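You operate a simulated robot arm through the tools that you are given. There is no shell and no other tool. Be economical: measure what you need, move in short steps, check, and stop when the job is done.

You are at the controls of a simulated two-armed robot. One attempt, no reset.

Task
Line the flap carton, carry it to the drawer table, fold its flaps shut and lower the white bar.
Fine: use the liner that lies on the table; the carton stands under the white bar.
Where things are to end (x, y in the base frame): flap carton within 5 cm of [101, 1].
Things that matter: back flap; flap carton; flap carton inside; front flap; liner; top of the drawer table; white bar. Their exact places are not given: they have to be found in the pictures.

It is judged by the outcome, as a careful person would: the job done as asked, and still so three seconds after it is handed in. It fails if anything else is knocked over, pushed out of place, dropped, spilled or broken. Flat cloth is picked up by pressing the open fingertips on it (5 to 10 N) and closing them slowly along it; thin cloth reads only 2 to 8 mm in the jaws.

Robot
Two 7-joint arms with fingered hands on one trunk, on a base that drives. Base frame: it is fixed to the floor where the robot stands at the start and does not move with it; the origin is under the middle of the robot, x ahead of it, y to its left, z up; the surface under the hand at the start is at about z = 76. Units: cm, degrees, N and s.
The left shoulder is at the start at [7, 17.2, 115.2], the right one opposite. Places, roughly: back flap [110, 90, 80]; flap carton [125, 75, 50]; flap carton inside [130, 80, 60]; front flap [150, 80, 70]; top of the drawer table [90, -30, 80]; white bar [120, 0, 110]. Payload 5 kg a hand.
The tool frame of a hand sits at the grasp point between the pads (the TCP): z along the fingers, y along the line on which they close. The tips reach 4.3 cm beyond it. The gripper opens to 14.4 cm. The gripper's body begins 5 cm behind the TCP. The gripper is a hand of 5 fingers: y runs from the thumb to the fingers, the wrist lies at [-2.1, -12.4, -22.1] in the tool frame.
Orientation is told as [roll, pitch, yaw] about the base's x, y, z axes, in that order, counted from this pose: with the fingers straight down and the wrist toward the robot, the tool's x, y and z point along [0, 1, 0], [1, 0, 0] and [0, 0, -1] of the base frame.

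Tools
- The arms move only by the tool drive_tool. It takes "left_rows", "right_rows" or both (then of equal length, played together; a hand with none holds still); each is one flat list of numbers, 6 for each row, row after row: the shift along the tool's x, y, z in cm, then the turn, a rotation vector about the tool's x, y, z in degrees. In form: [x, y, z, ax, ay, az, x, y, z, ax, ay, az, ...]. A call has 1 to 20 rows; each row shifts and turns the commanded pose from where the row before left it, along the tool's axes as they then stand. A row lasts 0.2 s, in which the tool goes at most 5 cm and 8.6 degrees; a call with a longer step from one row to the next is refused whole. Where a pose cannot be reached the arm comes as near as it can. A force on the tool above 90 N (or 10 N above the force at the start of the call, whichever is more), or a blocked arm, ends the call early, and 0.2 s more pass. In this call time passes only in rows, and 0.2 s behind the last. The reply holds the time, the measured pose of the TCP, the force on the tool along the base axes, the opening and the grip force, in the units named above and with some noise, with the torque about the TCP (base axes, N m) and any sound that the robot's microphone picked up.
- Cameras (640 x 400 px; columns grow to the right, rows downward): "scene" is now at [14.51, -1.53, 141.69]; the picture's right is [-0.17, -0.99, 0.00], its down [-0.26, 0.04, -0.96] and it looks along [0.95, -0.16, -0.27] (base axes); focal length 220 px, centre (320, 200). "left" rides on the left gripper at [-8.6, -10.8, -16.8] in its tool frame; the picture's right is [-0.80, -0.28, 0.53], its down [0.54, -0.73, 0.42] and it looks along [0.27, 0.63, 0.73] (tool axes); focal length 275 px, centre (320, 200). "right" rides on the right gripper at [8.6, -10.8, -16.8] in its tool frame; the picture's right is [-0.80, 0.28, -0.53], its down [-0.54, -0.73, 0.42] and it looks along [-0.27, 0.63, 0.73] (tool axes); focal length 275 px, centre (320, 200).
- get_image(camera): a new picture of that camera. The clock stands still meanwhile.
- slide_trunk(by): slides the trunk up (or, below 0, down) by that many cm; the arms and the scene camera ride with it, the base frame stays. It gives what a move gives, with no picture.
- drive_base(legs): drives the robot by 1 to 6 legs, each [ahead, left, turn to the left] in cm, cm and degrees, along the robot's own axes; the way and the turn of a leg run together, so that a leg with both is an arc; at most 150 cm and 180 degrees a leg. The arms and the cameras ride along, it lands a little off, and it stops where it bumps. It gives what a move gives.
- set_fingers(index, middle, ring, little, thumb_bend, thumb_turn, hand): sets how far each is bent, from 0 (flat) to 1 (curled in); at 0.3 the hand is open as for a grip, at 0.7 the pads meet at the TCP. One left out holds its place. A second passes; each finger stops where it meets its share of the squeeze, and holds until it gets a number again. It is the only way to open and close the hand. It gives what a move gives, with no picture; readings hold the bend of each and the force on index, middle, ring, little, thumb and palm. thumb_turn goes from beside the hand (0) to across from the fingers (1), as for a grip.
- head_to(pan, tilt): turns the head with the scene camera to pan (to the left, within 86 degrees either way) and tilt (down, from -29 to 69), counted from straight ahead of the robot. It gives what a move gives.
- measure_at(camera, pixels): for up to 12 pixels [column, row] of the newest picture of that camera ("zoom" is the newest enlarged one), the place [x, y, z] in the base frame of the surface seen there, good to about 0.2 cm. The clock stands still meanwhile.
- close_up(camera, box): a new picture of the part [left, top, right, bottom] of that camera's present view, enlarged. The clock stands still meanwhile.
- sign_off(): hands the job in; it is judged then, once.

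Go step by step. Measure first, check grasps and placings, and put right what went wrong. The budget is 80 turns and 70 pictures, counting those below and the enlarged ones. Unless the task says otherwise, let go and move clear before handing in, and close with one line.

The tools are called after ">>>" by a JSON object that holds its "name" and its "arguments". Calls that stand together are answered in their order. drive_tool: Moves the arms, as the interface text tells. Its arguments: {"type":"object","properties":{"left_rows":{"type":"array","items":{"type":"number"}},"right_rows":{"type":"array","items":{"type":"number"}}},"required":[]} The other tools are called the same way: slide_trunk (by) slides the trunk up or down; set_fingers (index, middle, ring, little, thumb_bend, thumb_turn, hand) moves the fingers one by one; drive_base (legs) drives the base; head_to (pan, tilt) turns the head that bears the scene camera; get_image (camera) takes a picture; measure_at (camera, pixels) gives the place of the surface under pixels of a picture; close_up (camera, box) takes an enlarged picture of a part of a camera's view; sign_off () hands the job in.

At the start:

```text
time_s: 0.0
left_position: [76.0, 40.7, 139.06]
left_ee_rot: [0.1, 0.0, 0.0]
left_wrist_force: [-0.6, 0.6, 0.4]
left_moment: [0.04, 0.01, 0.03]
left_width: 14.36
left_finger_force: 0.0
left_shape: jaw
left_bend: [0.3, 0.3, 0.3, 0.3, 0.3, 0.98]
left_finger forces: [0.0, 0.0, 0.0, 0.0, 0.1, 0.0]
right_position: [66.57, -15.82, 143.23]
right_ee_rot: [0.0, 0.1, 0.0]
right_wrist_force: [0.2, -0.1, -0.2]
right_moment: [0.0, -0.03, 0.01]
right_width: 14.37
right_finger_force: 0.0
right_shape: jaw
right_bend: [0.3, 0.3, 0.3, 0.3, 0.3, 0.98]
right_finger forces: [0.1, 0.0, 0.0, 0.0, 0.1, 0.0]
trunk travel left (down, up): [-25.0, 69.0]
robot x, y, heading: [0.13, 0.31, -0.2]
head pan, tilt: [-9.8, 15.4]
```

scene: 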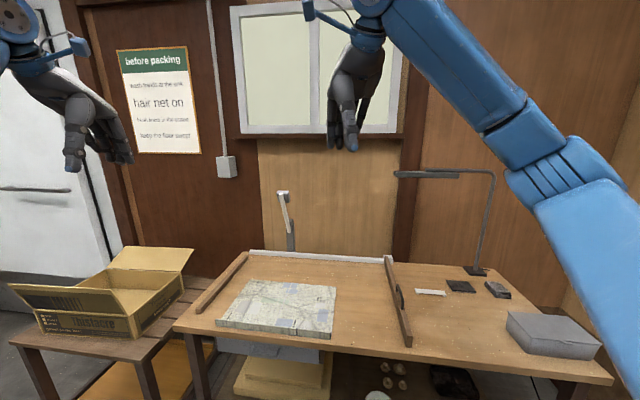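
right: 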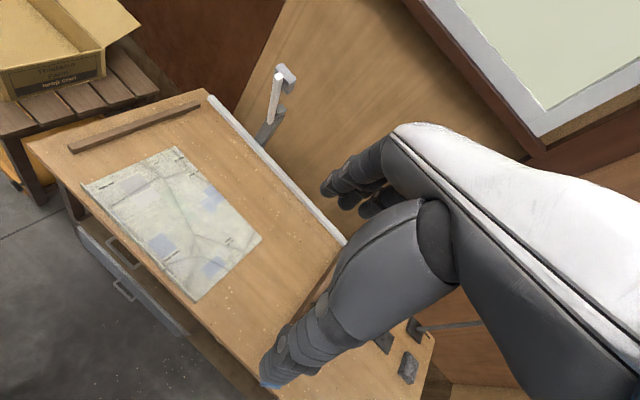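
left: 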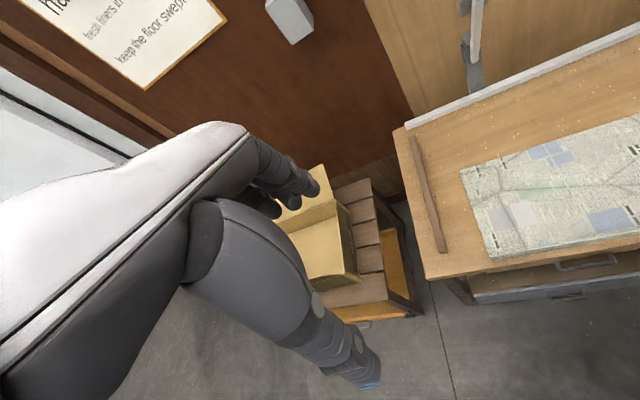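

The scene shows a carton on a side bench around (120,290), a printed sheet on the table at (285,305), and a white upright lever at (285,210). I'll enlarge these and measure.

>>> {"name": "close_up", "arguments": {"camera": "scene", "box": [180, 180, 420, 350]}}

>>> {"name": "measure_at", "arguments": {"camera": "scene", "pixels": [[247, 282], [335, 288], [330, 335], [218, 322], [285, 200], [290, 240], [205, 290], [405, 320], [250, 253], [380, 262], [280, 195], [220, 275]]}}

>>> {"name": "close_up", "arguments": {"camera": "scene", "box": [0, 230, 220, 370]}}

>>> {"name": "measure_at", "arguments": {"camera": "scene", "pixels": [[10, 285], [127, 247], [190, 250], [183, 272], [108, 267], [130, 316], [40, 312], [140, 337], [42, 330], [150, 300], [117, 290], [150, 350]]}}

```text
2.35 times, centred on (300, 265) of scene
```

zoom: 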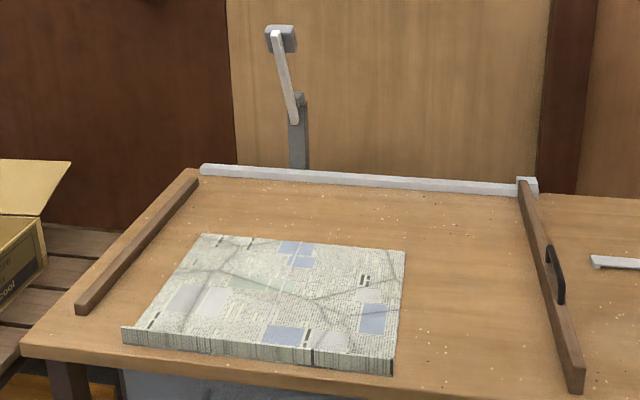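

```text
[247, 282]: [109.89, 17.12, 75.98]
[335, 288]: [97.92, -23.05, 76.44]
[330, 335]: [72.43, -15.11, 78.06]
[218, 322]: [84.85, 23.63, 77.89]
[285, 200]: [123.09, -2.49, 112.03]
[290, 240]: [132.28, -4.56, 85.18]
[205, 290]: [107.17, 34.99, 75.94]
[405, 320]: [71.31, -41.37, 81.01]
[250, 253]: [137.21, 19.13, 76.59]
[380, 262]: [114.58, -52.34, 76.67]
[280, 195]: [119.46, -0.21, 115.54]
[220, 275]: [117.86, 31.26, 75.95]
```

```text
2.86 times, centred on (110, 300) of scene
```

zoom: 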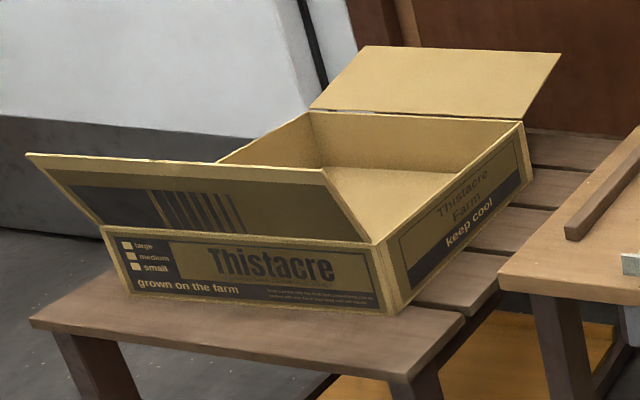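

```text
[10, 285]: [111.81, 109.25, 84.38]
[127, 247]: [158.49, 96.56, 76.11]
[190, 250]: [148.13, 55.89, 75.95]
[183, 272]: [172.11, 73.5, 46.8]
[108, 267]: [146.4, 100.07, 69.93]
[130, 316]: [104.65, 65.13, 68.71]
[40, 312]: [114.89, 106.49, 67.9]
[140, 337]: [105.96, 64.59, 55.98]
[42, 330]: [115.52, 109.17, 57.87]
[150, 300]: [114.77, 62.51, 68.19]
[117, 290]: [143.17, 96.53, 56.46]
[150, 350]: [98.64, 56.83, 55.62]
```

The liner's front edge reads z=78 against the table's 76, so it is either thick or turned up. I'll look closer at the liner and the bar.

>>> {"name": "close_up", "arguments": {"camera": "scene", "box": [205, 265, 345, 352]}}

>>> {"name": "measure_at", "arguments": {"camera": "zoom", "pixels": [[60, 285], [70, 240], [70, 255], [560, 320], [560, 345], [575, 105], [300, 310], [300, 285], [300, 200], [200, 75], [40, 330], [620, 300]]}}

>>> {"name": "close_up", "arguments": {"camera": "scene", "box": [255, 180, 325, 260]}}

>>> {"name": "measure_at", "arguments": {"camera": "scene", "pixels": [[279, 194], [284, 198], [284, 212], [286, 222], [288, 229], [291, 235], [291, 248], [180, 332], [243, 372], [200, 311], [400, 345], [387, 257]]}}

```text
4.57 times, centred on (275, 308) of scene
```

zoom: 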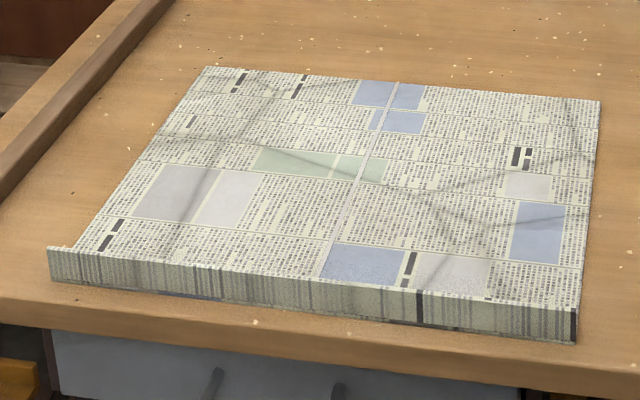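

```text
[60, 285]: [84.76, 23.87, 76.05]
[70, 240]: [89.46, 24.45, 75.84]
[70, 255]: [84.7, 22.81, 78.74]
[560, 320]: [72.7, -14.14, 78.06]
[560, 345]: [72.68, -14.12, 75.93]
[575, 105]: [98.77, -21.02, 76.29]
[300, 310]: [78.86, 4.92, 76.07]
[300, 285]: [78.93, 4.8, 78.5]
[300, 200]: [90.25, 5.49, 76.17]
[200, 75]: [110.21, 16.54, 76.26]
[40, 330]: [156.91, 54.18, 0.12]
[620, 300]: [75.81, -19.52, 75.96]
```

```text
5.00 times, centred on (290, 220) of scene
```

zoom: 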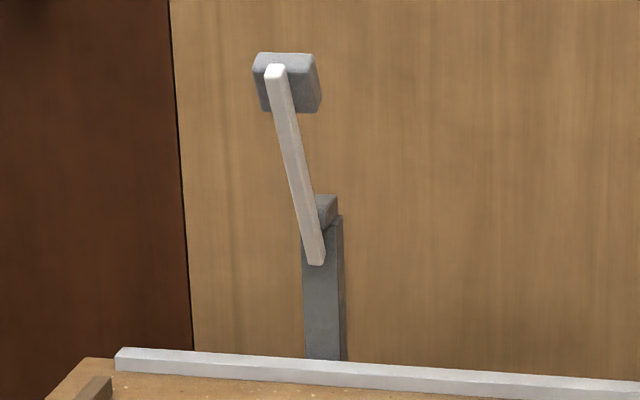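

```text
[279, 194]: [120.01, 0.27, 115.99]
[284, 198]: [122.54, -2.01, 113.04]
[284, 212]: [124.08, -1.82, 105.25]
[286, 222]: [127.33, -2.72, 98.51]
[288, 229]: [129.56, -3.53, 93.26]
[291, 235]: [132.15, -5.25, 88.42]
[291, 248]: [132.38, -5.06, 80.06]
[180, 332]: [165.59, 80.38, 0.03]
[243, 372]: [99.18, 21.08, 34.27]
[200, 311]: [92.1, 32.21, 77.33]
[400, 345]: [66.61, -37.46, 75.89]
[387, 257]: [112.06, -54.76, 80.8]
```

The liner has a standing front lip, 76→78.5, running from (84.7,23.5) to (72.6,-14.5), and the bar pivots near (131,-4,91). I'll turn the head to the carton and measure it properly.

>>> {"name": "head_to", "arguments": {"pan": 36, "tilt": 32}}

>>> {"name": "close_up", "arguments": {"camera": "scene", "box": [160, 60, 480, 260]}}

```text
time_s: 1.1
left_position: [75.91, 40.75, 139.09]
left_ee_rot: [-0.1, -0.1, 0.0]
left_wrist_force: [0.5, -0.2, 0.4]
left_moment: [0.0, -0.01, 0.01]
left_width: 14.34
left_finger_force: 0.1
left_shape: jaw
left_bend: [0.3, 0.3, 0.3, 0.3, 0.3, 0.98]
left_finger forces: [0.0, 0.1, 0.0, 0.0, 0.1, 0.0]
right_position: [66.55, -15.81, 143.28]
right_ee_rot: [-0.1, 0.0, -0.1]
right_wrist_force: [0.2, 0.8, -0.2]
right_moment: [-0.04, 0.01, 0.0]
right_width: 14.35
right_finger_force: 0.0
right_shape: jaw
right_bend: [0.3, 0.3, 0.3, 0.3, 0.3, 0.98]
right_finger forces: [0.0, 0.0, 0.0, 0.1, 0.1, 0.0]
trunk travel left (down, up): [-25.0, 69.0]
robot x, y, heading: [0.02, 0.36, 0.0]
head pan, tilt: [36.0, 32.0]
```

```text
2.00 times, centred on (320, 160) of scene
```

zoom: 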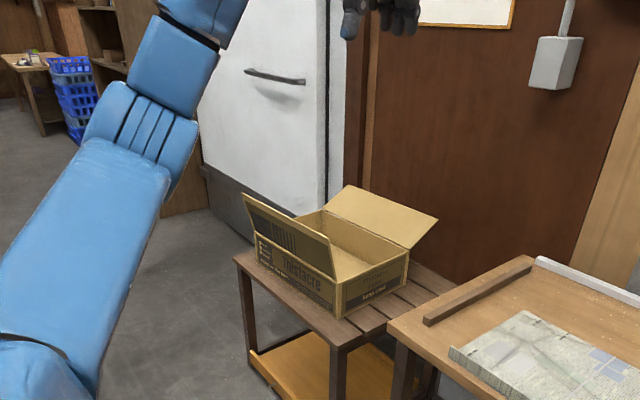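

>>> {"name": "close_up", "arguments": {"camera": "scene", "box": [268, 140, 396, 232]}}

>>> {"name": "measure_at", "arguments": {"camera": "zoom", "pixels": [[20, 75], [305, 175], [72, 178], [330, 275], [90, 235], [335, 350], [548, 190], [555, 250], [430, 15], [240, 125], [360, 210], [440, 225]]}}

```text
4.35 times, centred on (332, 186) of scene
```

zoom: 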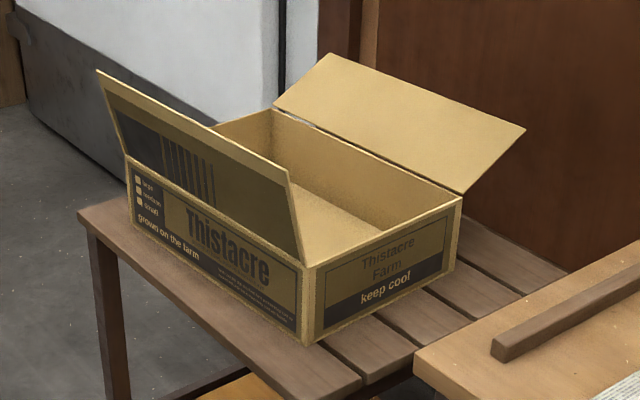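

```text
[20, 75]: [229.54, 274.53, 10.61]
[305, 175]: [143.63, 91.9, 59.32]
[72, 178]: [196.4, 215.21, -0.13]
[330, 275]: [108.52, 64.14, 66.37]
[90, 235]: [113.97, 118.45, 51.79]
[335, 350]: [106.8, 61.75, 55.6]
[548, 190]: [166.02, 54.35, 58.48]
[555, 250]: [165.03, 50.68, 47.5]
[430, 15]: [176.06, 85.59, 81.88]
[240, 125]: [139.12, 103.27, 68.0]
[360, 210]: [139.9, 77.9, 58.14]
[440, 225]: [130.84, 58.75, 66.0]
```

>>> {"name": "measure_at", "arguments": {"camera": "zoom", "pixels": [[101, 74], [287, 173], [130, 160], [306, 268], [458, 200], [275, 114], [330, 57], [520, 131], [320, 210], [308, 345], [134, 222], [454, 268]]}}

```text
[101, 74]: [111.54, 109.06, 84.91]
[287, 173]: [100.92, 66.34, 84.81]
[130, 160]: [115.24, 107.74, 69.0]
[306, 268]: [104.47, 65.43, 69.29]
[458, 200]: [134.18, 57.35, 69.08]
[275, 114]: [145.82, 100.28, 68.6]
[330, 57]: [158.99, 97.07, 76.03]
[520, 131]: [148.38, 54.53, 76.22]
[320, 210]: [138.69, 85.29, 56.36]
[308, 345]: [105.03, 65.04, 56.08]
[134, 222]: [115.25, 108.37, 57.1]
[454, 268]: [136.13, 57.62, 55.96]
```

The carton is 43.7×31, centred at (125,82.7), heading about -14°, with its rim at z=69 and its floor at z=56.4. Its front flap is nearly upright and its back flap leans 60° outward. Next I bring both open hands above the liner's lip.

>>> {"name": "drive_tool", "arguments": {"left_rows": [-2.15, 0.61, 4.0, 0, 0, 0, -2.15, 0.61, 4.0, 0, 0, 0, -2.15, 0.61, 4.0, 0, 0, 0, -2.15, 0.61, 4.0, 0, 0, 0, -2.15, 0.61, 4.0, 0, 0, 0, -2.15, 0.61, 4.0, 0, 0, 0, -2.15, 0.61, 4.0, 0, 0, 0, -2.15, 0.61, 4.0, 0, 0, 0, -2.15, 0.61, 4.0, 0, 0, 0, -2.15, 0.61, 4.0, 0, 0, 0, -2.15, 0.61, 4.0, 0, 0, 0, 0, 0, 0, 0, 0, 5.9, 0, 0, 0, 0, 0, 5.9, 0, 0, 0, 0, 0, 5.9], "right_rows": [0.745, 0.736, 4.36, 0, 0, 0, 0.745, 0.736, 4.36, 0, 0, 0, 0.745, 0.736, 4.36, 0, 0, 0, 0.745, 0.736, 4.36, 0, 0, 0, 0.745, 0.736, 4.36, 0, 0, 0, 0.745, 0.736, 4.36, 0, 0, 0, 0.745, 0.736, 4.36, 0, 0, 0, 0.745, 0.736, 4.36, 0, 0, 0, 0.745, 0.736, 4.36, 0, 0, 0, 0.745, 0.736, 4.36, 0, 0, 0, 0.745, 0.736, 4.36, 0, 0, 0, 0, 0, 0, 0, 0, 5.9, 0, 0, 0, 0, 0, 5.9, 0, 0, 0, 0, 0, 5.9]}}

>>> {"name": "head_to", "arguments": {"pan": 0, "tilt": 40}}

>>> {"name": "get_image", "arguments": {"camera": "scene"}}

>>> {"name": "get_image", "arguments": {"camera": "right"}}

```text
time_s: 4.1
left_position: [82.43, 17.11, 95.08]
left_ee_rot: [0.1, -0.1, -17.8]
left_wrist_force: [-0.2, 1.0, 0.5]
left_moment: [0.0, -0.05, -0.01]
left_width: 14.36
left_finger_force: 0.0
left_shape: jaw
left_bend: [0.3, 0.3, 0.3, 0.3, 0.3, 0.98]
left_finger forces: [0.1, 0.0, 0.0, 0.0, 0.0, 0.0]
right_position: [74.44, -7.62, 95.23]
right_ee_rot: [0.1, -0.1, -17.7]
right_wrist_force: [0.3, 1.0, 0.0]
right_moment: [0.0, -0.02, -0.03]
right_width: 14.38
right_finger_force: 0.1
right_shape: jaw
right_bend: [0.3, 0.3, 0.3, 0.3, 0.3, 0.98]
right_finger forces: [0.0, 0.1, 0.1, 0.1, 0.0, 0.1]
trunk travel left (down, up): [-25.0, 69.0]
robot x, y, heading: [0.18, -0.11, 0.4]
head pan, tilt: [36.0, 32.0]
```

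```text
time_s: 5.2
left_position: [82.69, 17.14, 95.03]
left_ee_rot: [0.0, -0.1, -17.6]
left_wrist_force: [-0.5, 0.1, 0.6]
left_moment: [0.02, 0.0, 0.02]
left_width: 14.35
left_finger_force: 0.0
left_shape: jaw
left_bend: [0.3, 0.3, 0.3, 0.3, 0.3, 0.98]
left_finger forces: [0.0, 0.1, 0.0, 0.0, 0.1, 0.1]
right_position: [74.54, -7.53, 95.36]
right_ee_rot: [0.0, 0.0, -17.8]
right_wrist_force: [0.4, -0.5, -0.1]
right_moment: [-0.02, -0.02, -0.02]
right_width: 14.4
right_finger_force: 0.2
right_shape: jaw
right_bend: [0.3, 0.3, 0.3, 0.3, 0.3, 0.98]
right_finger forces: [0.1, 0.0, 0.0, 0.0, 0.1, 0.1]
trunk travel left (down, up): [-25.0, 69.0]
robot x, y, heading: [0.04, 0.03, 0.1]
head pan, tilt: [0.0, 40.0]
```

```text
60 pictures are left
```

scene: 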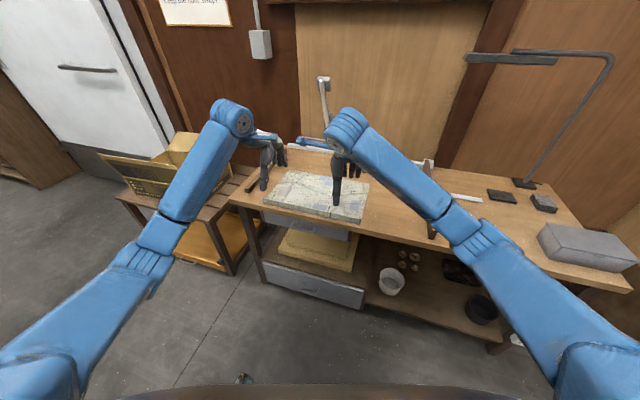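

```text
59 pictures are left
```

right: 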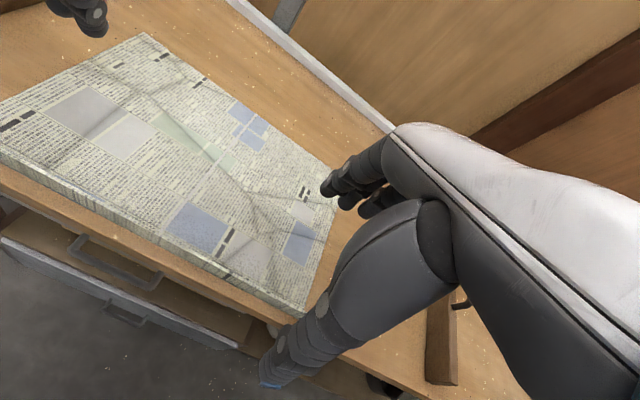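

Both hands stand above the lip. I'll narrow them before going down, to keep the thumb off the table edge, and check the finger geometry.

>>> {"name": "set_fingers", "arguments": {"hand": "right", "index": 0.55, "middle": 0.55, "ring": 0.55, "little": 0.55, "thumb_bend": 0.55, "thumb_turn": 1}}

>>> {"name": "set_fingers", "arguments": {"hand": "left", "index": 0.55, "middle": 0.55, "ring": 0.55, "little": 0.55, "thumb_bend": 0.55, "thumb_turn": 1}}

>>> {"name": "get_image", "arguments": {"camera": "right"}}

>>> {"name": "close_up", "arguments": {"camera": "scene", "box": [210, 110, 410, 235]}}

```text
time_s: 6.2
left_position: [82.54, 17.18, 94.95]
left_ee_rot: [0.0, 0.1, -17.8]
left_wrist_force: [0.5, 0.6, -0.4]
left_moment: [-0.01, -0.02, 0.0]
left_width: 14.39
left_finger_force: 0.0
left_shape: jaw
left_bend: [0.3, 0.3, 0.3, 0.3, 0.3, 0.98]
left_finger forces: [0.0, 0.0, 0.1, 0.0, 0.0, 0.1]
right_position: [74.69, -7.5, 95.32]
right_ee_rot: [0.0, 0.0, -17.8]
right_wrist_force: [0.8, 0.6, 0.6]
right_moment: [0.05, 0.0, 0.01]
right_width: 6.07
right_finger_force: 0.2
right_shape: fingers
right_bend: [0.55, 0.55, 0.55, 0.55, 0.55, 1.0]
right_finger forces: [0.1, 0.0, 0.0, 0.1, 0.0, 0.0]
trunk travel left (down, up): [-25.0, 69.0]
robot x, y, heading: [-0.13, -0.28, 0.2]
head pan, tilt: [0.0, 40.0]
```

```text
time_s: 7.2
left_position: [82.57, 17.17, 95.08]
left_ee_rot: [0.1, 0.0, -17.7]
left_wrist_force: [0.6, -0.1, 0.1]
left_moment: [-0.01, 0.0, -0.01]
left_width: 6.09
left_finger_force: 0.1
left_shape: fingers
left_bend: [0.55, 0.55, 0.55, 0.55, 0.55, 1.0]
left_finger forces: [0.0, 0.0, 0.0, 0.0, 0.0, 0.0]
right_position: [74.65, -7.6, 95.41]
right_ee_rot: [0.1, -0.1, -17.7]
right_wrist_force: [0.2, 0.5, -0.5]
right_moment: [-0.03, 0.03, -0.01]
right_width: 6.07
right_finger_force: 0.1
right_shape: fingers
right_bend: [0.55, 0.55, 0.55, 0.55, 0.55, 1.0]
right_finger forces: [0.0, 0.0, 0.0, 0.0, 0.1, 0.0]
trunk travel left (down, up): [-25.0, 69.0]
robot x, y, heading: [-0.16, 0.17, 0.2]
head pan, tilt: [0.0, 40.0]
```

```text
58 pictures are left
```

right: 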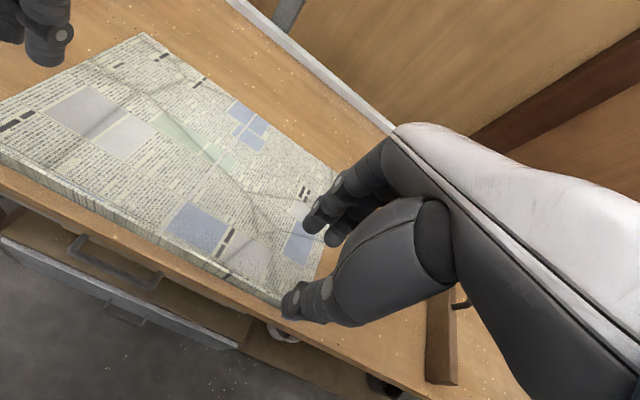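

```text
3.20 times, centred on (310, 172) of scene
```

zoom: 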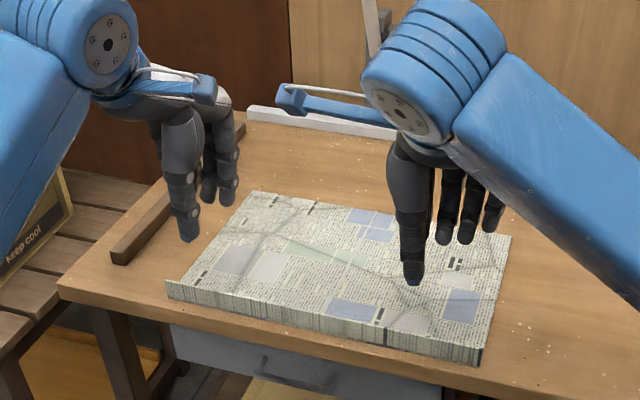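

>>> {"name": "measure_at", "arguments": {"camera": "zoom", "pixels": [[412, 281], [412, 262], [464, 238], [444, 238], [490, 226], [190, 236], [226, 200], [100, 286], [330, 345], [470, 380]]}}

>>> {"name": "measure_at", "arguments": {"camera": "right", "pixels": [[290, 305], [312, 218], [333, 238], [285, 300]]}}

```text
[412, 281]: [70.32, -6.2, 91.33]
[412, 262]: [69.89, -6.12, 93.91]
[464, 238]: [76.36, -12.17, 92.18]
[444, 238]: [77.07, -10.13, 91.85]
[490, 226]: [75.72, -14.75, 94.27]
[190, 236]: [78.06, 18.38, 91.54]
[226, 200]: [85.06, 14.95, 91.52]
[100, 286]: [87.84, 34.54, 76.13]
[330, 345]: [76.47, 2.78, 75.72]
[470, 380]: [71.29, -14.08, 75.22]
```

```text
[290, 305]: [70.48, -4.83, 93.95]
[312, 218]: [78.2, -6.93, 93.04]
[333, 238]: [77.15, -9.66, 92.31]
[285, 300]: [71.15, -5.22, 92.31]
```

At bend 0.55 the tips sit about 4.1 cm beyond the TCP and straddle the lip line. I'll lower both hands to TCP z≈80.6, so the tips are just off the sheet.

>>> {"name": "drive_tool", "arguments": {"left_rows": [0, 0, 4, 0, 0, 0, 0, 0, 4, 0, 0, 0, 0, 0, 4, 0, 0, 0, 0, 0, 1.2, 0, 0, 0, 0, 0, 0.7, 0, 0, 0, 0, 0, 0.4, 0, 0, 0], "right_rows": [0, 0, 4, 0, 0, 0, 0, 0, 4, 0, 0, 0, 0, 0, 4, 0, 0, 0, 0, 0, 1.4, 0, 0, 0, 0, 0, 0.8, 0, 0, 0, 0, 0, 0.4, 0, 0, 0]}}

>>> {"name": "get_image", "arguments": {"camera": "right"}}

>>> {"name": "close_up", "arguments": {"camera": "scene", "box": [210, 130, 410, 255]}}

```text
time_s: 8.6
left_position: [82.58, 16.99, 81.14]
left_ee_rot: [0.0, -0.3, -17.7]
left_wrist_force: [2.5, -1.1, 10.0]
left_moment: [-0.01, -0.48, -0.02]
left_width: 6.1
left_finger_force: 4.8
left_shape: fingers
left_bend: [0.55, 0.54, 0.55, 0.55, 0.55, 1.0]
left_finger forces: [0.0, 9.9, 0.0, 0.0, 0.0, 0.0]
right_position: [74.6, -7.46, 81.2]
right_ee_rot: [0.2, -0.4, -17.8]
right_wrist_force: [2.6, -0.7, 19.7]
right_moment: [-0.32, -0.84, 0.05]
right_width: 6.09
right_finger_force: 10.3
right_shape: fingers
right_bend: [0.55, 0.54, 0.55, 0.55, 0.55, 1.0]
right_finger forces: [5.2, 14.7, 0.1, 0.0, 0.1, 0.0]
trunk travel left (down, up): [-25.0, 69.0]
robot x, y, heading: [0.03, 0.61, 0.1]
head pan, tilt: [0.0, 40.0]
```

```text
56 pictures are left
```

right: 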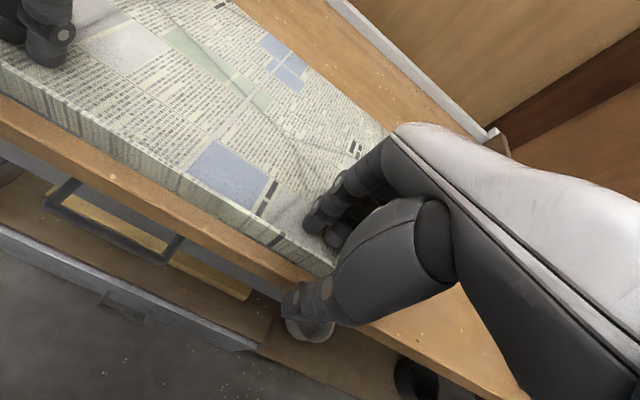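

```text
3.20 times, centred on (310, 192) of scene
```

zoom: 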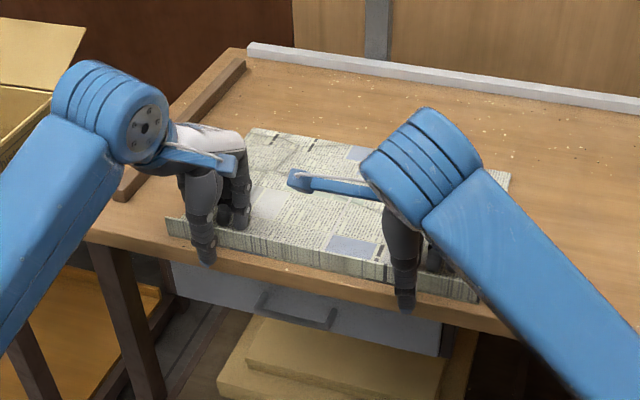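

The middle fingertips press the sheet with about 10 N left and 20 N right, and the thumbs are outside the lip. I'll ease the right hand up slightly and close both slowly.

>>> {"name": "drive_tool", "arguments": {"right_rows": [0, 0, -0.2, 0, 0, 0]}}

>>> {"name": "set_fingers", "arguments": {"hand": "right", "index": 0.63, "middle": 0.63, "ring": 0.63, "little": 0.63, "thumb_bend": 0.63}}

>>> {"name": "set_fingers", "arguments": {"hand": "left", "index": 0.63, "middle": 0.63, "ring": 0.63, "little": 0.63, "thumb_bend": 0.63}}

>>> {"name": "get_image", "arguments": {"camera": "right"}}

```text
time_s: 8.9
left_position: [82.52, 17.03, 81.22]
left_ee_rot: [0.0, -0.2, -17.7]
left_wrist_force: [2.2, -1.1, 14.6]
left_moment: [-0.06, -0.7, -0.04]
left_width: 6.07
left_finger_force: 7.4
left_shape: fingers
left_bend: [0.55, 0.54, 0.55, 0.55, 0.55, 1.0]
left_finger forces: [0.3, 14.1, 0.1, 0.1, 0.0, 0.0]
right_position: [74.62, -7.47, 81.22]
right_ee_rot: [0.1, -0.1, -17.6]
right_wrist_force: [5.7, 2.1, 20.4]
right_moment: [-0.27, -0.92, 0.15]
right_width: 6.19
right_finger_force: 9.8
right_shape: fingers
right_bend: [0.54, 0.54, 0.55, 0.55, 0.55, 1.0]
right_finger forces: [4.2, 15.6, 0.0, 0.0, 0.1, 0.0]
trunk travel left (down, up): [-25.0, 69.0]
robot x, y, heading: [0.1, 0.2, 0.0]
head pan, tilt: [0.0, 40.0]
```

```text
time_s: 9.9
left_position: [82.46, 16.92, 81.21]
left_ee_rot: [0.0, -0.2, -17.7]
left_wrist_force: [4.7, 1.5, 21.9]
left_moment: [-0.09, -1.05, 0.08]
left_width: 6.11
left_finger_force: 10.9
left_shape: fingers
left_bend: [0.55, 0.54, 0.55, 0.55, 0.55, 1.0]
left_finger forces: [5.1, 16.8, 0.1, 0.0, 0.0, 0.0]
right_position: [74.57, -7.58, 80.95]
right_ee_rot: [0.0, -0.1, -17.7]
right_wrist_force: [2.9, -2.1, 13.3]
right_moment: [-0.08, -0.47, -0.03]
right_width: 3.28
right_finger_force: 6.4
right_shape: fingers
right_bend: [0.63, 0.62, 0.63, 0.63, 0.63, 1.0]
right_finger forces: [9.3, 3.9, 0.1, 0.0, 0.1, 0.0]
trunk travel left (down, up): [-25.0, 69.0]
robot x, y, heading: [-0.06, -0.23, 0.3]
head pan, tilt: [0.0, 40.0]
```

```text
time_s: 10.9
left_position: [82.42, 16.95, 81.07]
left_ee_rot: [-0.1, -0.1, -17.8]
left_wrist_force: [3.0, -2.3, 19.1]
left_moment: [-0.45, -0.51, -0.02]
left_width: 3.24
left_finger_force: 8.9
left_shape: fingers
left_bend: [0.63, 0.63, 0.63, 0.63, 0.63, 1.0]
left_finger forces: [15.3, 3.3, 0.0, 0.0, 0.0, 0.1]
right_position: [74.5, -7.54, 81.11]
right_ee_rot: [0.0, -0.1, -17.8]
right_wrist_force: [2.6, -0.7, 12.7]
right_moment: [-0.07, -0.4, -0.04]
right_width: 3.26
right_finger_force: 6.0
right_shape: fingers
right_bend: [0.63, 0.63, 0.63, 0.63, 0.63, 1.0]
right_finger forces: [8.8, 3.4, 0.0, 0.0, 0.0, 0.1]
trunk travel left (down, up): [-25.0, 69.0]
robot x, y, heading: [-0.12, 0.01, 0.0]
head pan, tilt: [0.0, 40.0]
```

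```text
54 pictures are left
```

right: 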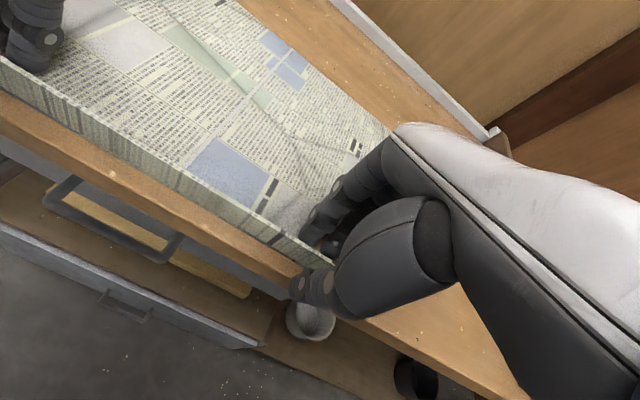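

The thumbs are now 3 cm from the fingers with the lip between. I'll close further to pinch it.

>>> {"name": "set_fingers", "arguments": {"hand": "right", "index": 0.76, "middle": 0.76, "ring": 0.76, "little": 0.76, "thumb_bend": 0.76}}

>>> {"name": "set_fingers", "arguments": {"hand": "left", "index": 0.76, "middle": 0.76, "ring": 0.76, "little": 0.76, "thumb_bend": 0.76}}

>>> {"name": "get_image", "arguments": {"camera": "right"}}

```text
time_s: 11.9
left_position: [82.54, 16.82, 81.13]
left_ee_rot: [0.1, -0.1, -17.7]
left_wrist_force: [-0.2, -4.0, 23.1]
left_moment: [-0.62, -0.37, -0.04]
left_width: 3.02
left_finger_force: 11.9
left_shape: fingers
left_bend: [0.64, 0.63, 0.63, 0.63, 0.63, 1.0]
left_finger forces: [21.7, 1.5, 0.0, 0.0, 0.0, 0.1]
right_position: [74.54, -7.64, 80.98]
right_ee_rot: [0.1, 0.0, -17.8]
right_wrist_force: [-0.5, -1.0, -5.1]
right_moment: [0.17, 0.07, 0.26]
right_width: 0.67
right_finger_force: 19.6
right_shape: fingers
right_bend: [0.74, 0.74, 0.73, 0.76, 0.7, 1.0]
right_finger forces: [6.6, 6.5, 6.4, 0.0, 20.0, 0.1]
trunk travel left (down, up): [-25.0, 69.0]
robot x, y, heading: [-0.33, -0.21, 0.1]
head pan, tilt: [0.0, 40.0]
```

```text
time_s: 12.9
left_position: [82.66, 17.07, 80.94]
left_ee_rot: [-0.1, 0.1, -17.7]
left_wrist_force: [0.7, 2.3, -0.5]
left_moment: [0.13, -0.01, -0.35]
left_width: 0.63
left_finger_force: 18.1
left_shape: fingers
left_bend: [0.75, 0.75, 0.75, 0.76, 0.69, 1.0]
left_finger forces: [5.8, 6.0, 6.7, 0.0, 18.8, 0.0]
right_position: [74.77, -7.57, 80.96]
right_ee_rot: [0.0, 0.0, -17.7]
right_wrist_force: [-0.9, -2.5, 3.8]
right_moment: [-0.09, 0.02, 0.35]
right_width: 0.65
right_finger_force: 19.8
right_shape: fingers
right_bend: [0.75, 0.75, 0.75, 0.76, 0.68, 1.0]
right_finger forces: [6.9, 8.1, 5.1, 0.0, 19.1, 0.0]
trunk travel left (down, up): [-25.0, 69.0]
robot x, y, heading: [0.05, 0.28, -0.0]
head pan, tilt: [0.0, 40.0]
```

```text
53 pictures are left
```

right: 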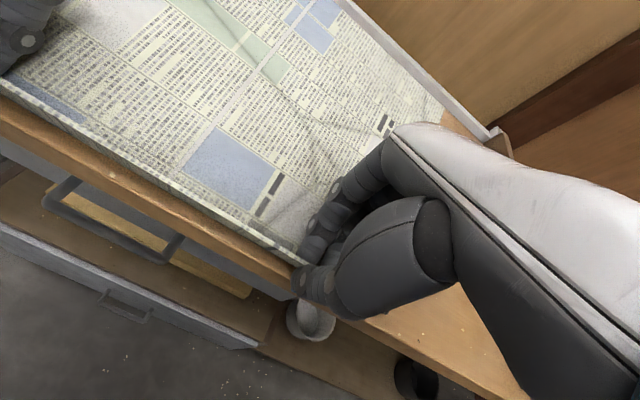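

Both pinches read 6.5 mm at about 19 N, so the cloth is held. I'll lift and look.

>>> {"name": "drive_tool", "arguments": {"left_rows": [0, 0, -1.5, 0, 0, 0, 0, 0, -1.5, 0, 0, 0, 0, 0, -2, 0, 0, 0, 0, 0, -2, 0, 0, 0, 0, 0, -2, 0, 0, 0, 0, 0, -2, 0, 0, 0, 0, 0, -2, 0, 0, 0, 0, 0, -2, 0, 0, 0, 0, 0, -2, 0, 0, 0], "right_rows": [0, 0, -1.5, 0, 0, 0, 0, 0, -1.5, 0, 0, 0, 0, 0, -2, 0, 0, 0, 0, 0, -2, 0, 0, 0, 0, 0, -2, 0, 0, 0, 0, 0, -2, 0, 0, 0, 0, 0, -2, 0, 0, 0, 0, 0, -2, 0, 0, 0, 0, 0, -2, 0, 0, 0]}}

>>> {"name": "get_image", "arguments": {"camera": "scene"}}

```text
time_s: 14.9
left_position: [82.68, 16.59, 98.02]
left_ee_rot: [-0.1, 0.1, -17.9]
left_wrist_force: [-3.2, -15.7, -0.8]
left_moment: [-0.25, 0.07, -0.21]
left_width: 0.48
left_finger_force: 17.9
left_shape: fingers
left_bend: [0.76, 0.75, 0.75, 0.76, 0.68, 1.0]
left_finger forces: [7.0, 6.4, 4.9, 0.0, 17.8, 0.1]
right_position: [74.91, -9.22, 97.27]
right_ee_rot: [-1.7, -0.4, -18.6]
right_wrist_force: [3.3, 14.3, 0.8]
right_moment: [0.32, -0.09, 0.41]
right_width: 0.5
right_finger_force: 20.6
right_shape: fingers
right_bend: [0.76, 0.75, 0.75, 0.76, 0.68, 1.0]
right_finger forces: [5.9, 6.8, 7.6, 0.0, 21.0, 0.1]
trunk travel left (down, up): [-25.0, 69.0]
robot x, y, heading: [0.25, 0.43, 0.1]
head pan, tilt: [0.0, 40.0]
```

```text
52 pictures are left
```

scene: 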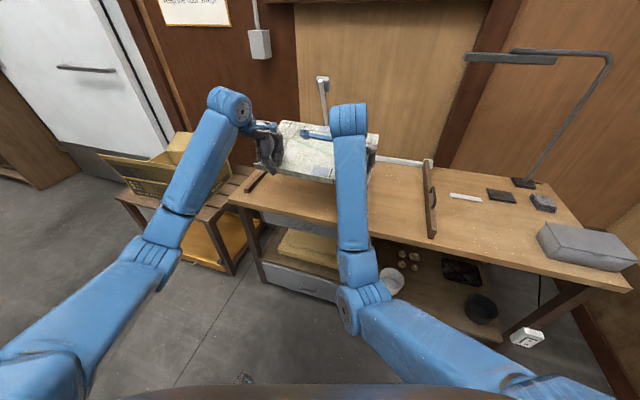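

The liner lifts in both hands, but it is stretched by 15 N and the right hand lags. I'll let it settle and bring the hands slightly together.

>>> {"name": "drive_tool", "arguments": {"left_rows": [-0.3, 0, -1, 0, 0, 0, -0.2, 0, -1, 0, 0, 0, 0, 0, 0, 0, 0, 0], "right_rows": [0.3, 0, -1, 0, 0, 0, 0.2, 0, -1, 0, 0, 0, 0, 0, 0, 0, 0, 0]}}

>>> {"name": "get_image", "arguments": {"camera": "left"}}

```text
time_s: 15.9
left_position: [82.56, 16.51, 99.82]
left_ee_rot: [0.0, 0.0, -17.8]
left_wrist_force: [0.2, -7.6, 0.2]
left_moment: [-0.24, -0.02, -0.07]
left_width: 0.16
left_finger_force: 15.9
left_shape: fingers
left_bend: [0.76, 0.76, 0.76, 0.76, 0.69, 1.0]
left_finger forces: [9.1, 5.7, 2.4, 0.0, 15.2, 0.0]
right_position: [75.6, -11.38, 99.11]
right_ee_rot: [-3.2, -1.2, -20.4]
right_wrist_force: [-0.1, 7.6, -1.4]
right_moment: [0.1, 0.09, 0.6]
right_width: 0.58
right_finger_force: 20.3
right_shape: fingers
right_bend: [0.76, 0.75, 0.75, 0.76, 0.67, 0.99]
right_finger forces: [3.4, 5.7, 10.3, 0.0, 21.6, 0.1]
trunk travel left (down, up): [-25.0, 69.0]
robot x, y, heading: [-0.11, 0.24, -0.2]
head pan, tilt: [0.0, 40.0]
stopped in row 3 (right hand): the arm was blocked; the commanded pose is now the measured one
```

```text
51 pictures are left
```

left: 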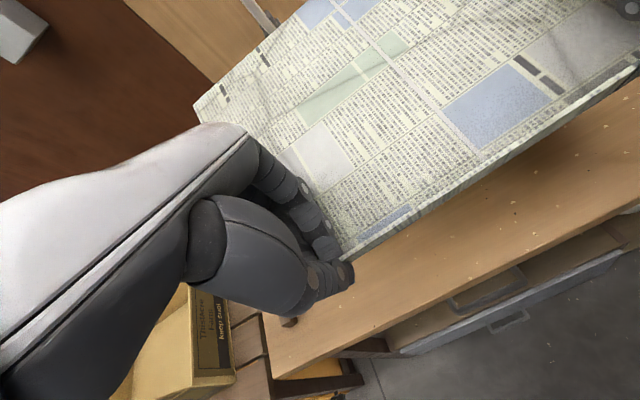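

The right arm is at a limit here and the left pinch is thin, at 1.6 mm. I'll ease the tension, raise height with the trunk instead, and measure how the sheet hangs.

>>> {"name": "measure_at", "arguments": {"camera": "left", "pixels": [[200, 105], [300, 25], [345, 258], [360, 160], [500, 170], [600, 85]]}}

>>> {"name": "drive_tool", "arguments": {"left_rows": [-0.4, 0, 0.5, 0, 0, 0, -0.4, 0, 0.5, 0, 0, 0, 0, 0, 0, 0, 0, 0], "right_rows": [0.0, 0, 0.5, 0, 0, 0, 0.0, 0, 0.5, 0, 0, 0, 0, 0, 0, 0, 0, 0]}}

>>> {"name": "get_image", "arguments": {"camera": "scene"}}

```text
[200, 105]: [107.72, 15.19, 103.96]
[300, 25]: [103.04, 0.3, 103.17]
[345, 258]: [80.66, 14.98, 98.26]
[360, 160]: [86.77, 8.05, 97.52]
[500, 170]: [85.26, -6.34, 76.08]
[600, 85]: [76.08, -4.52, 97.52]
```

```text
time_s: 16.8
left_position: [82.28, 15.98, 98.85]
left_ee_rot: [0.0, 0.0, -17.7]
left_wrist_force: [-0.1, -5.8, 0.4]
left_moment: [-0.23, -0.08, -0.07]
left_width: 0.17
left_finger_force: 16.2
left_shape: fingers
left_bend: [0.76, 0.75, 0.76, 0.76, 0.69, 1.0]
left_finger forces: [10.8, 4.6, 2.1, 0.0, 15.2, 0.0]
right_position: [75.96, -11.87, 98.71]
right_ee_rot: [-3.4, -1.9, -20.7]
right_wrist_force: [-1.2, 5.0, -1.2]
right_moment: [-0.01, 0.13, 0.63]
right_width: 0.65
right_finger_force: 20.8
right_shape: fingers
right_bend: [0.76, 0.75, 0.75, 0.76, 0.67, 1.0]
right_finger forces: [2.9, 5.4, 10.6, 0.0, 21.5, 0.1]
trunk travel left (down, up): [-25.0, 69.0]
robot x, y, heading: [-0.18, 0.32, 0.1]
head pan, tilt: [0.0, 40.0]
```

```text
50 pictures are left
```

scene: 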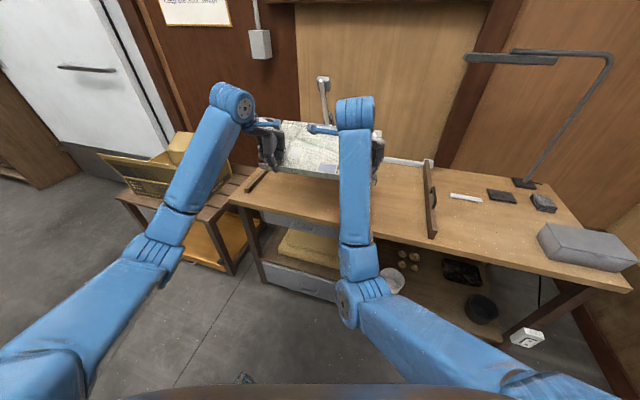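

The liner behaves as a fairly stiff sheet: its far edge is at z≈103 and its lip at 98. I'll turn and centre it relative to the body so the right arm is on its own side.

>>> {"name": "drive_tool", "arguments": {"left_rows": [-0.54, -0.81, 0, 0, 0, -3.3, -0.54, -0.81, 0, 0, 0, -3.3, -0.54, -0.81, 0, 0, 0, -3.3, -0.54, -0.81, 0, 0, 0, -3.3], "right_rows": [-0.46, 0.81, 0, 0, 0, -3.3, -0.46, 0.81, 0, 0, 0, -3.3, -0.46, 0.81, 0, 0, 0, -3.3, -0.46, 0.81, 0, 0, 0, -3.3]}}

>>> {"name": "get_image", "arguments": {"camera": "left"}}

```text
time_s: 17.8
left_position: [78.76, 14.33, 98.95]
left_ee_rot: [0.1, -0.1, -4.5]
left_wrist_force: [2.1, -7.8, 0.3]
left_moment: [-0.15, -0.06, -0.12]
left_width: 0.22
left_finger_force: 17.1
left_shape: fingers
left_bend: [0.75, 0.76, 0.76, 0.76, 0.69, 1.0]
left_finger forces: [7.3, 6.7, 3.9, 0.0, 16.5, 0.0]
right_position: [78.29, -13.65, 98.31]
right_ee_rot: [-3.2, -0.4, -6.9]
right_wrist_force: [-1.9, 6.6, -0.9]
right_moment: [0.02, 0.07, 0.5]
right_width: 0.63
right_finger_force: 21.0
right_shape: fingers
right_bend: [0.76, 0.75, 0.75, 0.76, 0.67, 1.0]
right_finger forces: [4.2, 6.2, 10.1, 0.0, 21.7, 0.1]
trunk travel left (down, up): [-25.0, 69.0]
robot x, y, heading: [-0.14, 0.14, -0.0]
head pan, tilt: [0.0, 40.0]
```

```text
49 pictures are left
```

left: 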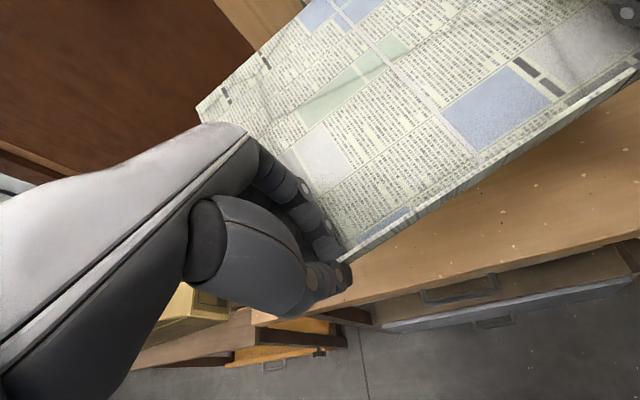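

Both grips hold. Before driving I need the sheet's true extents, from both wrist cameras.

>>> {"name": "drive_tool", "arguments": {"left_rows": [-0.3, 0, 0, 0, 0, 0], "right_rows": [0.3, 0, 0, 0, 0, 0]}}

>>> {"name": "get_image", "arguments": {"camera": "right"}}

>>> {"name": "measure_at", "arguments": {"camera": "left", "pixels": [[200, 109], [285, 38], [345, 257], [610, 90], [280, 150], [430, 130]]}}

>>> {"name": "close_up", "arguments": {"camera": "scene", "box": [230, 80, 410, 200]}}

```text
time_s: 18.1
left_position: [78.72, 14.2, 98.82]
left_ee_rot: [0.2, 0.1, -4.3]
left_wrist_force: [0.9, 3.3, -0.6]
left_moment: [0.16, -0.02, -0.29]
left_width: 0.21
left_finger_force: 17.3
left_shape: fingers
left_bend: [0.76, 0.76, 0.76, 0.76, 0.69, 1.0]
left_finger forces: [7.2, 7.0, 4.1, 0.0, 16.7, 0.0]
right_position: [78.35, -13.53, 98.18]
right_ee_rot: [-3.3, -0.5, -7.2]
right_wrist_force: [-1.5, -3.6, 0.3]
right_moment: [-0.24, 0.03, 0.64]
right_width: 0.59
right_finger_force: 20.7
right_shape: fingers
right_bend: [0.76, 0.75, 0.75, 0.76, 0.67, 1.0]
right_finger forces: [4.1, 6.8, 9.5, 0.0, 21.7, 0.0]
trunk travel left (down, up): [-25.0, 69.0]
robot x, y, heading: [0.08, -0.02, -0.2]
head pan, tilt: [0.0, 40.0]
```

```text
48 pictures are left
```

right: 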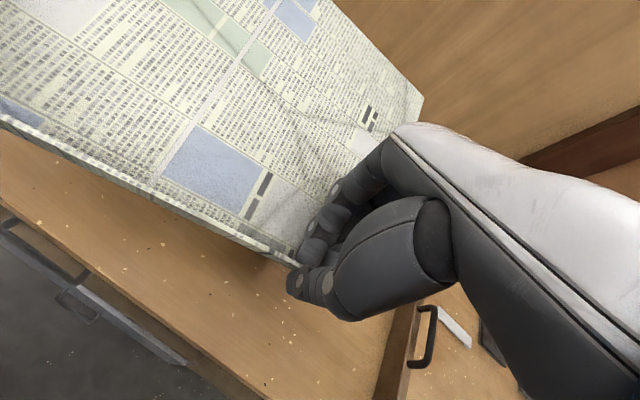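

```text
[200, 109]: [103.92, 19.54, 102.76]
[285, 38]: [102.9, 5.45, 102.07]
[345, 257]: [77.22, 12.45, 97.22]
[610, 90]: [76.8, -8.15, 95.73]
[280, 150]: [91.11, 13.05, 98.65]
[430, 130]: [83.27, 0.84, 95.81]
```

```text
3.33 times, centred on (320, 140) of scene
```

zoom: 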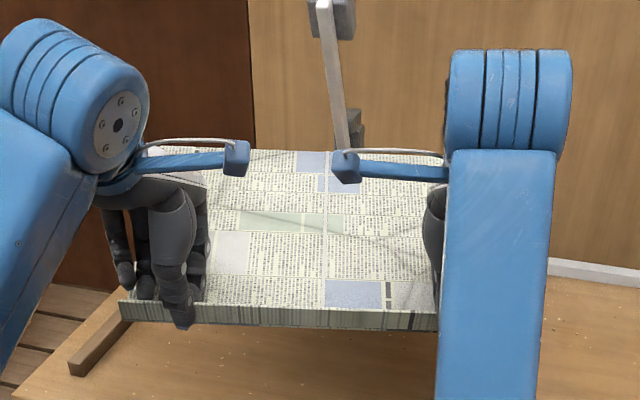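

The sheet spans about y ±20 and x 77–104 in the robot frame, centred between the hands, and clears everything at z≥94. I'll drive to in front of the carton, facing along its depth.

>>> {"name": "drive_base", "arguments": {"legs": [[0, 0, -14.3], [0, 60, 0], [0, 51, 0]]}}

>>> {"name": "get_image", "arguments": {"camera": "scene"}}

```text
time_s: 25.0
left_position: [106.69, 103.35, 98.99]
left_ee_rot: [0.0, 0.0, -18.9]
left_wrist_force: [1.0, 1.1, 0.0]
left_moment: [0.02, 0.0, -0.22]
left_width: 0.24
left_finger_force: 16.8
left_shape: fingers
left_bend: [0.76, 0.76, 0.76, 0.76, 0.69, 1.0]
left_finger forces: [7.6, 7.0, 2.9, 0.0, 16.7, 0.0]
right_position: [99.59, 76.53, 98.28]
right_ee_rot: [-3.3, -0.4, -21.4]
right_wrist_force: [-0.6, 0.0, -0.1]
right_moment: [-0.03, 0.04, 0.37]
right_width: 0.61
right_finger_force: 18.8
right_shape: fingers
right_bend: [0.76, 0.75, 0.75, 0.76, 0.67, 1.0]
right_finger forces: [6.5, 5.3, 6.9, 0.0, 19.3, 0.0]
trunk travel left (down, up): [-25.0, 69.0]
robot x, y, heading: [26.78, 109.14, -14.7]
head pan, tilt: [0.0, 40.0]
```

```text
46 pictures are left
```

scene: 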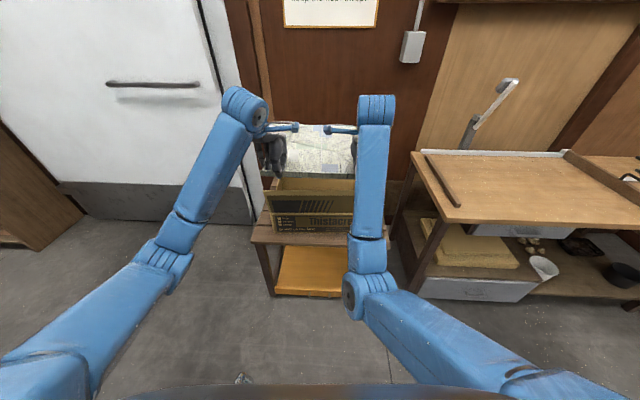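

The sheet now hangs in front of and above the carton. I'll enlarge and measure the lateral alignment of the sheet against the carton.

>>> {"name": "close_up", "arguments": {"camera": "scene", "box": [240, 110, 400, 250]}}

>>> {"name": "get_image", "arguments": {"camera": "right"}}

>>> {"name": "get_image", "arguments": {"camera": "left"}}

```text
2.86 times, centred on (320, 180) of scene
```

zoom: 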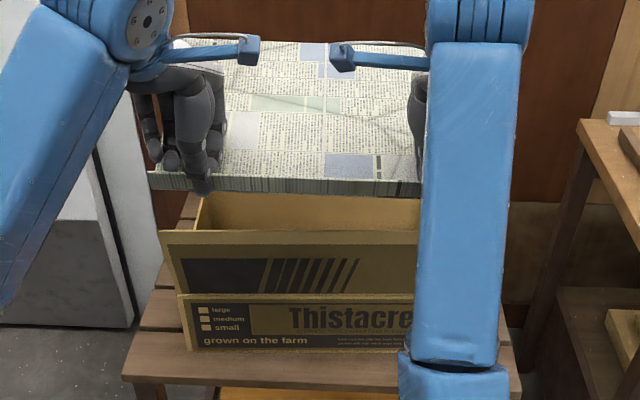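

```text
44 pictures are left
```

right: 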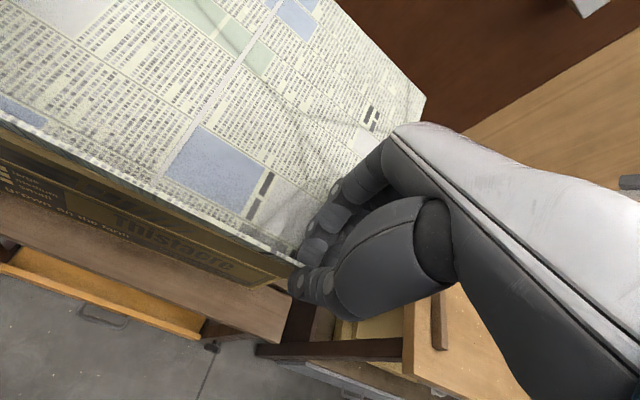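

```text
43 pictures are left
```

left: 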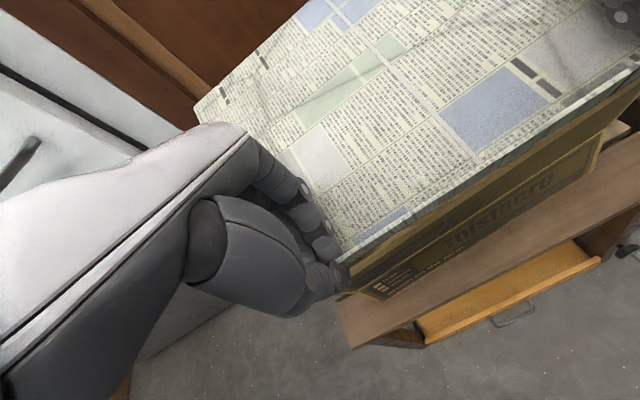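

>>> {"name": "measure_at", "arguments": {"camera": "zoom", "pixels": [[151, 176], [151, 187], [163, 236], [180, 297], [400, 190], [190, 345]]}}

>>> {"name": "measure_at", "arguments": {"camera": "right", "pixels": [[420, 98], [270, 240], [272, 278]]}}

>>> {"name": "measure_at", "arguments": {"camera": "left", "pixels": [[199, 110], [345, 258]]}}

```text
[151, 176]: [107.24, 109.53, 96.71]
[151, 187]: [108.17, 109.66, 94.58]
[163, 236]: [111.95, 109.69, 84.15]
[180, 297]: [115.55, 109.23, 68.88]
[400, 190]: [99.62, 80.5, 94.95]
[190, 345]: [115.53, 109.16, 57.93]
```

```text
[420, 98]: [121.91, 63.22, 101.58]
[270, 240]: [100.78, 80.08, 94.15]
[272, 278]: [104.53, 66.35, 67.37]
```

```text
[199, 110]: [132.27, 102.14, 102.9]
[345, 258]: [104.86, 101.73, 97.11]
```

The sheet's centre is only about 0.6 cm left of the carton's centre, and its lip must go 10 cm further ahead. To reach down over the upright flap with high elbows, I'll raise the trunk and drive closer before retracting the arms.

>>> {"name": "slide_trunk", "arguments": {"by": 25}}

>>> {"name": "drive_base", "arguments": {"legs": [[25, -0.6, 0]]}}

>>> {"name": "drive_tool", "arguments": {"left_rows": [0, -2.5, 0, 0, 0, 0, 0, -2.5, 0, 0, 0, 0, 0, -2.5, 0, 0, 0, 0, 0, -2.5, 0, 0, 0, 0, 0, -2.5, 0, 0, 0, 0], "right_rows": [0, -2.5, 0, 0, 0, 0, 0, -2.5, 0, 0, 0, 0, 0, -2.5, 0, 0, 0, 0, 0, -2.5, 0, 0, 0, 0, 0, -2.5, 0, 0, 0, 0]}}

>>> {"name": "get_image", "arguments": {"camera": "scene"}}

```text
time_s: 27.6
left_position: [106.81, 103.19, 123.87]
left_ee_rot: [0.0, 0.0, -18.8]
left_wrist_force: [0.8, -0.2, -0.4]
left_moment: [0.0, -0.02, -0.2]
left_width: 0.23
left_finger_force: 17.3
left_shape: fingers
left_bend: [0.76, 0.76, 0.76, 0.76, 0.69, 1.0]
left_finger forces: [7.6, 6.9, 3.0, 0.0, 16.7, 0.0]
right_position: [99.51, 76.6, 123.13]
right_ee_rot: [-3.2, -0.4, -21.6]
right_wrist_force: [-0.3, 0.0, -0.3]
right_moment: [-0.07, 0.04, 0.42]
right_width: 0.61
right_finger_force: 19.4
right_shape: fingers
right_bend: [0.76, 0.75, 0.75, 0.76, 0.67, 1.0]
right_finger forces: [6.4, 5.4, 6.8, 0.0, 19.4, 0.0]
trunk travel left (down, up): [-50.0, 44.0]
robot x, y, heading: [27.07, 109.35, -14.2]
head pan, tilt: [0.0, 40.0]
```

```text
time_s: 29.4
left_position: [130.07, 96.7, 123.97]
left_ee_rot: [0.0, 0.0, -18.8]
left_wrist_force: [0.4, 1.1, 0.8]
left_moment: [0.06, -0.05, -0.17]
left_width: 0.23
left_finger_force: 17.2
left_shape: fingers
left_bend: [0.76, 0.76, 0.76, 0.76, 0.69, 1.0]
left_finger forces: [7.6, 6.8, 3.1, 0.0, 16.7, 0.0]
right_position: [123.13, 70.06, 123.44]
right_ee_rot: [-3.3, -0.5, -21.5]
right_wrist_force: [-0.3, 0.5, 0.7]
right_moment: [-0.06, 0.05, 0.36]
right_width: 0.62
right_finger_force: 18.9
right_shape: fingers
right_bend: [0.76, 0.75, 0.75, 0.76, 0.67, 1.0]
right_finger forces: [6.4, 5.5, 6.9, 0.0, 19.4, 0.1]
trunk travel left (down, up): [-50.0, 44.0]
robot x, y, heading: [50.0, 102.36, -14.2]
head pan, tilt: [0.0, 40.0]
```

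```text
time_s: 30.8
left_position: [118.46, 100.54, 123.83]
left_ee_rot: [-0.1, 0.1, -18.7]
left_wrist_force: [-0.4, -10.7, -1.0]
left_moment: [-0.26, -0.01, 0.07]
left_width: 0.43
left_finger_force: 11.8
left_shape: fingers
left_bend: [0.75, 0.76, 0.76, 0.76, 0.71, 1.0]
left_finger forces: [12.6, 0.1, 0.0, 0.1, 11.5, 0.0]
right_position: [112.73, 66.63, 122.29]
right_ee_rot: [-9.0, -3.6, -26.0]
right_wrist_force: [1.1, 10.2, 0.4]
right_moment: [0.3, 0.07, 0.16]
right_width: 0.61
right_finger_force: 17.4
right_shape: fingers
right_bend: [0.76, 0.75, 0.76, 0.76, 0.66, 1.0]
right_finger forces: [6.6, 10.1, 0.1, 0.0, 17.9, 0.0]
right hand out of reach, approached as far as the arm can: row 4, 5
trunk travel left (down, up): [-50.0, 44.0]
robot x, y, heading: [50.36, 102.5, -14.2]
head pan, tilt: [0.0, 40.0]
stopped in row 5 (right hand): the arm was blocked; the commanded pose is now the measured one
```

```text
42 pictures are left
```

scene: 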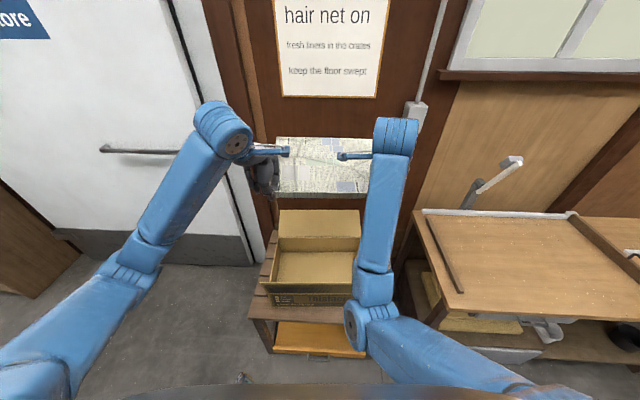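

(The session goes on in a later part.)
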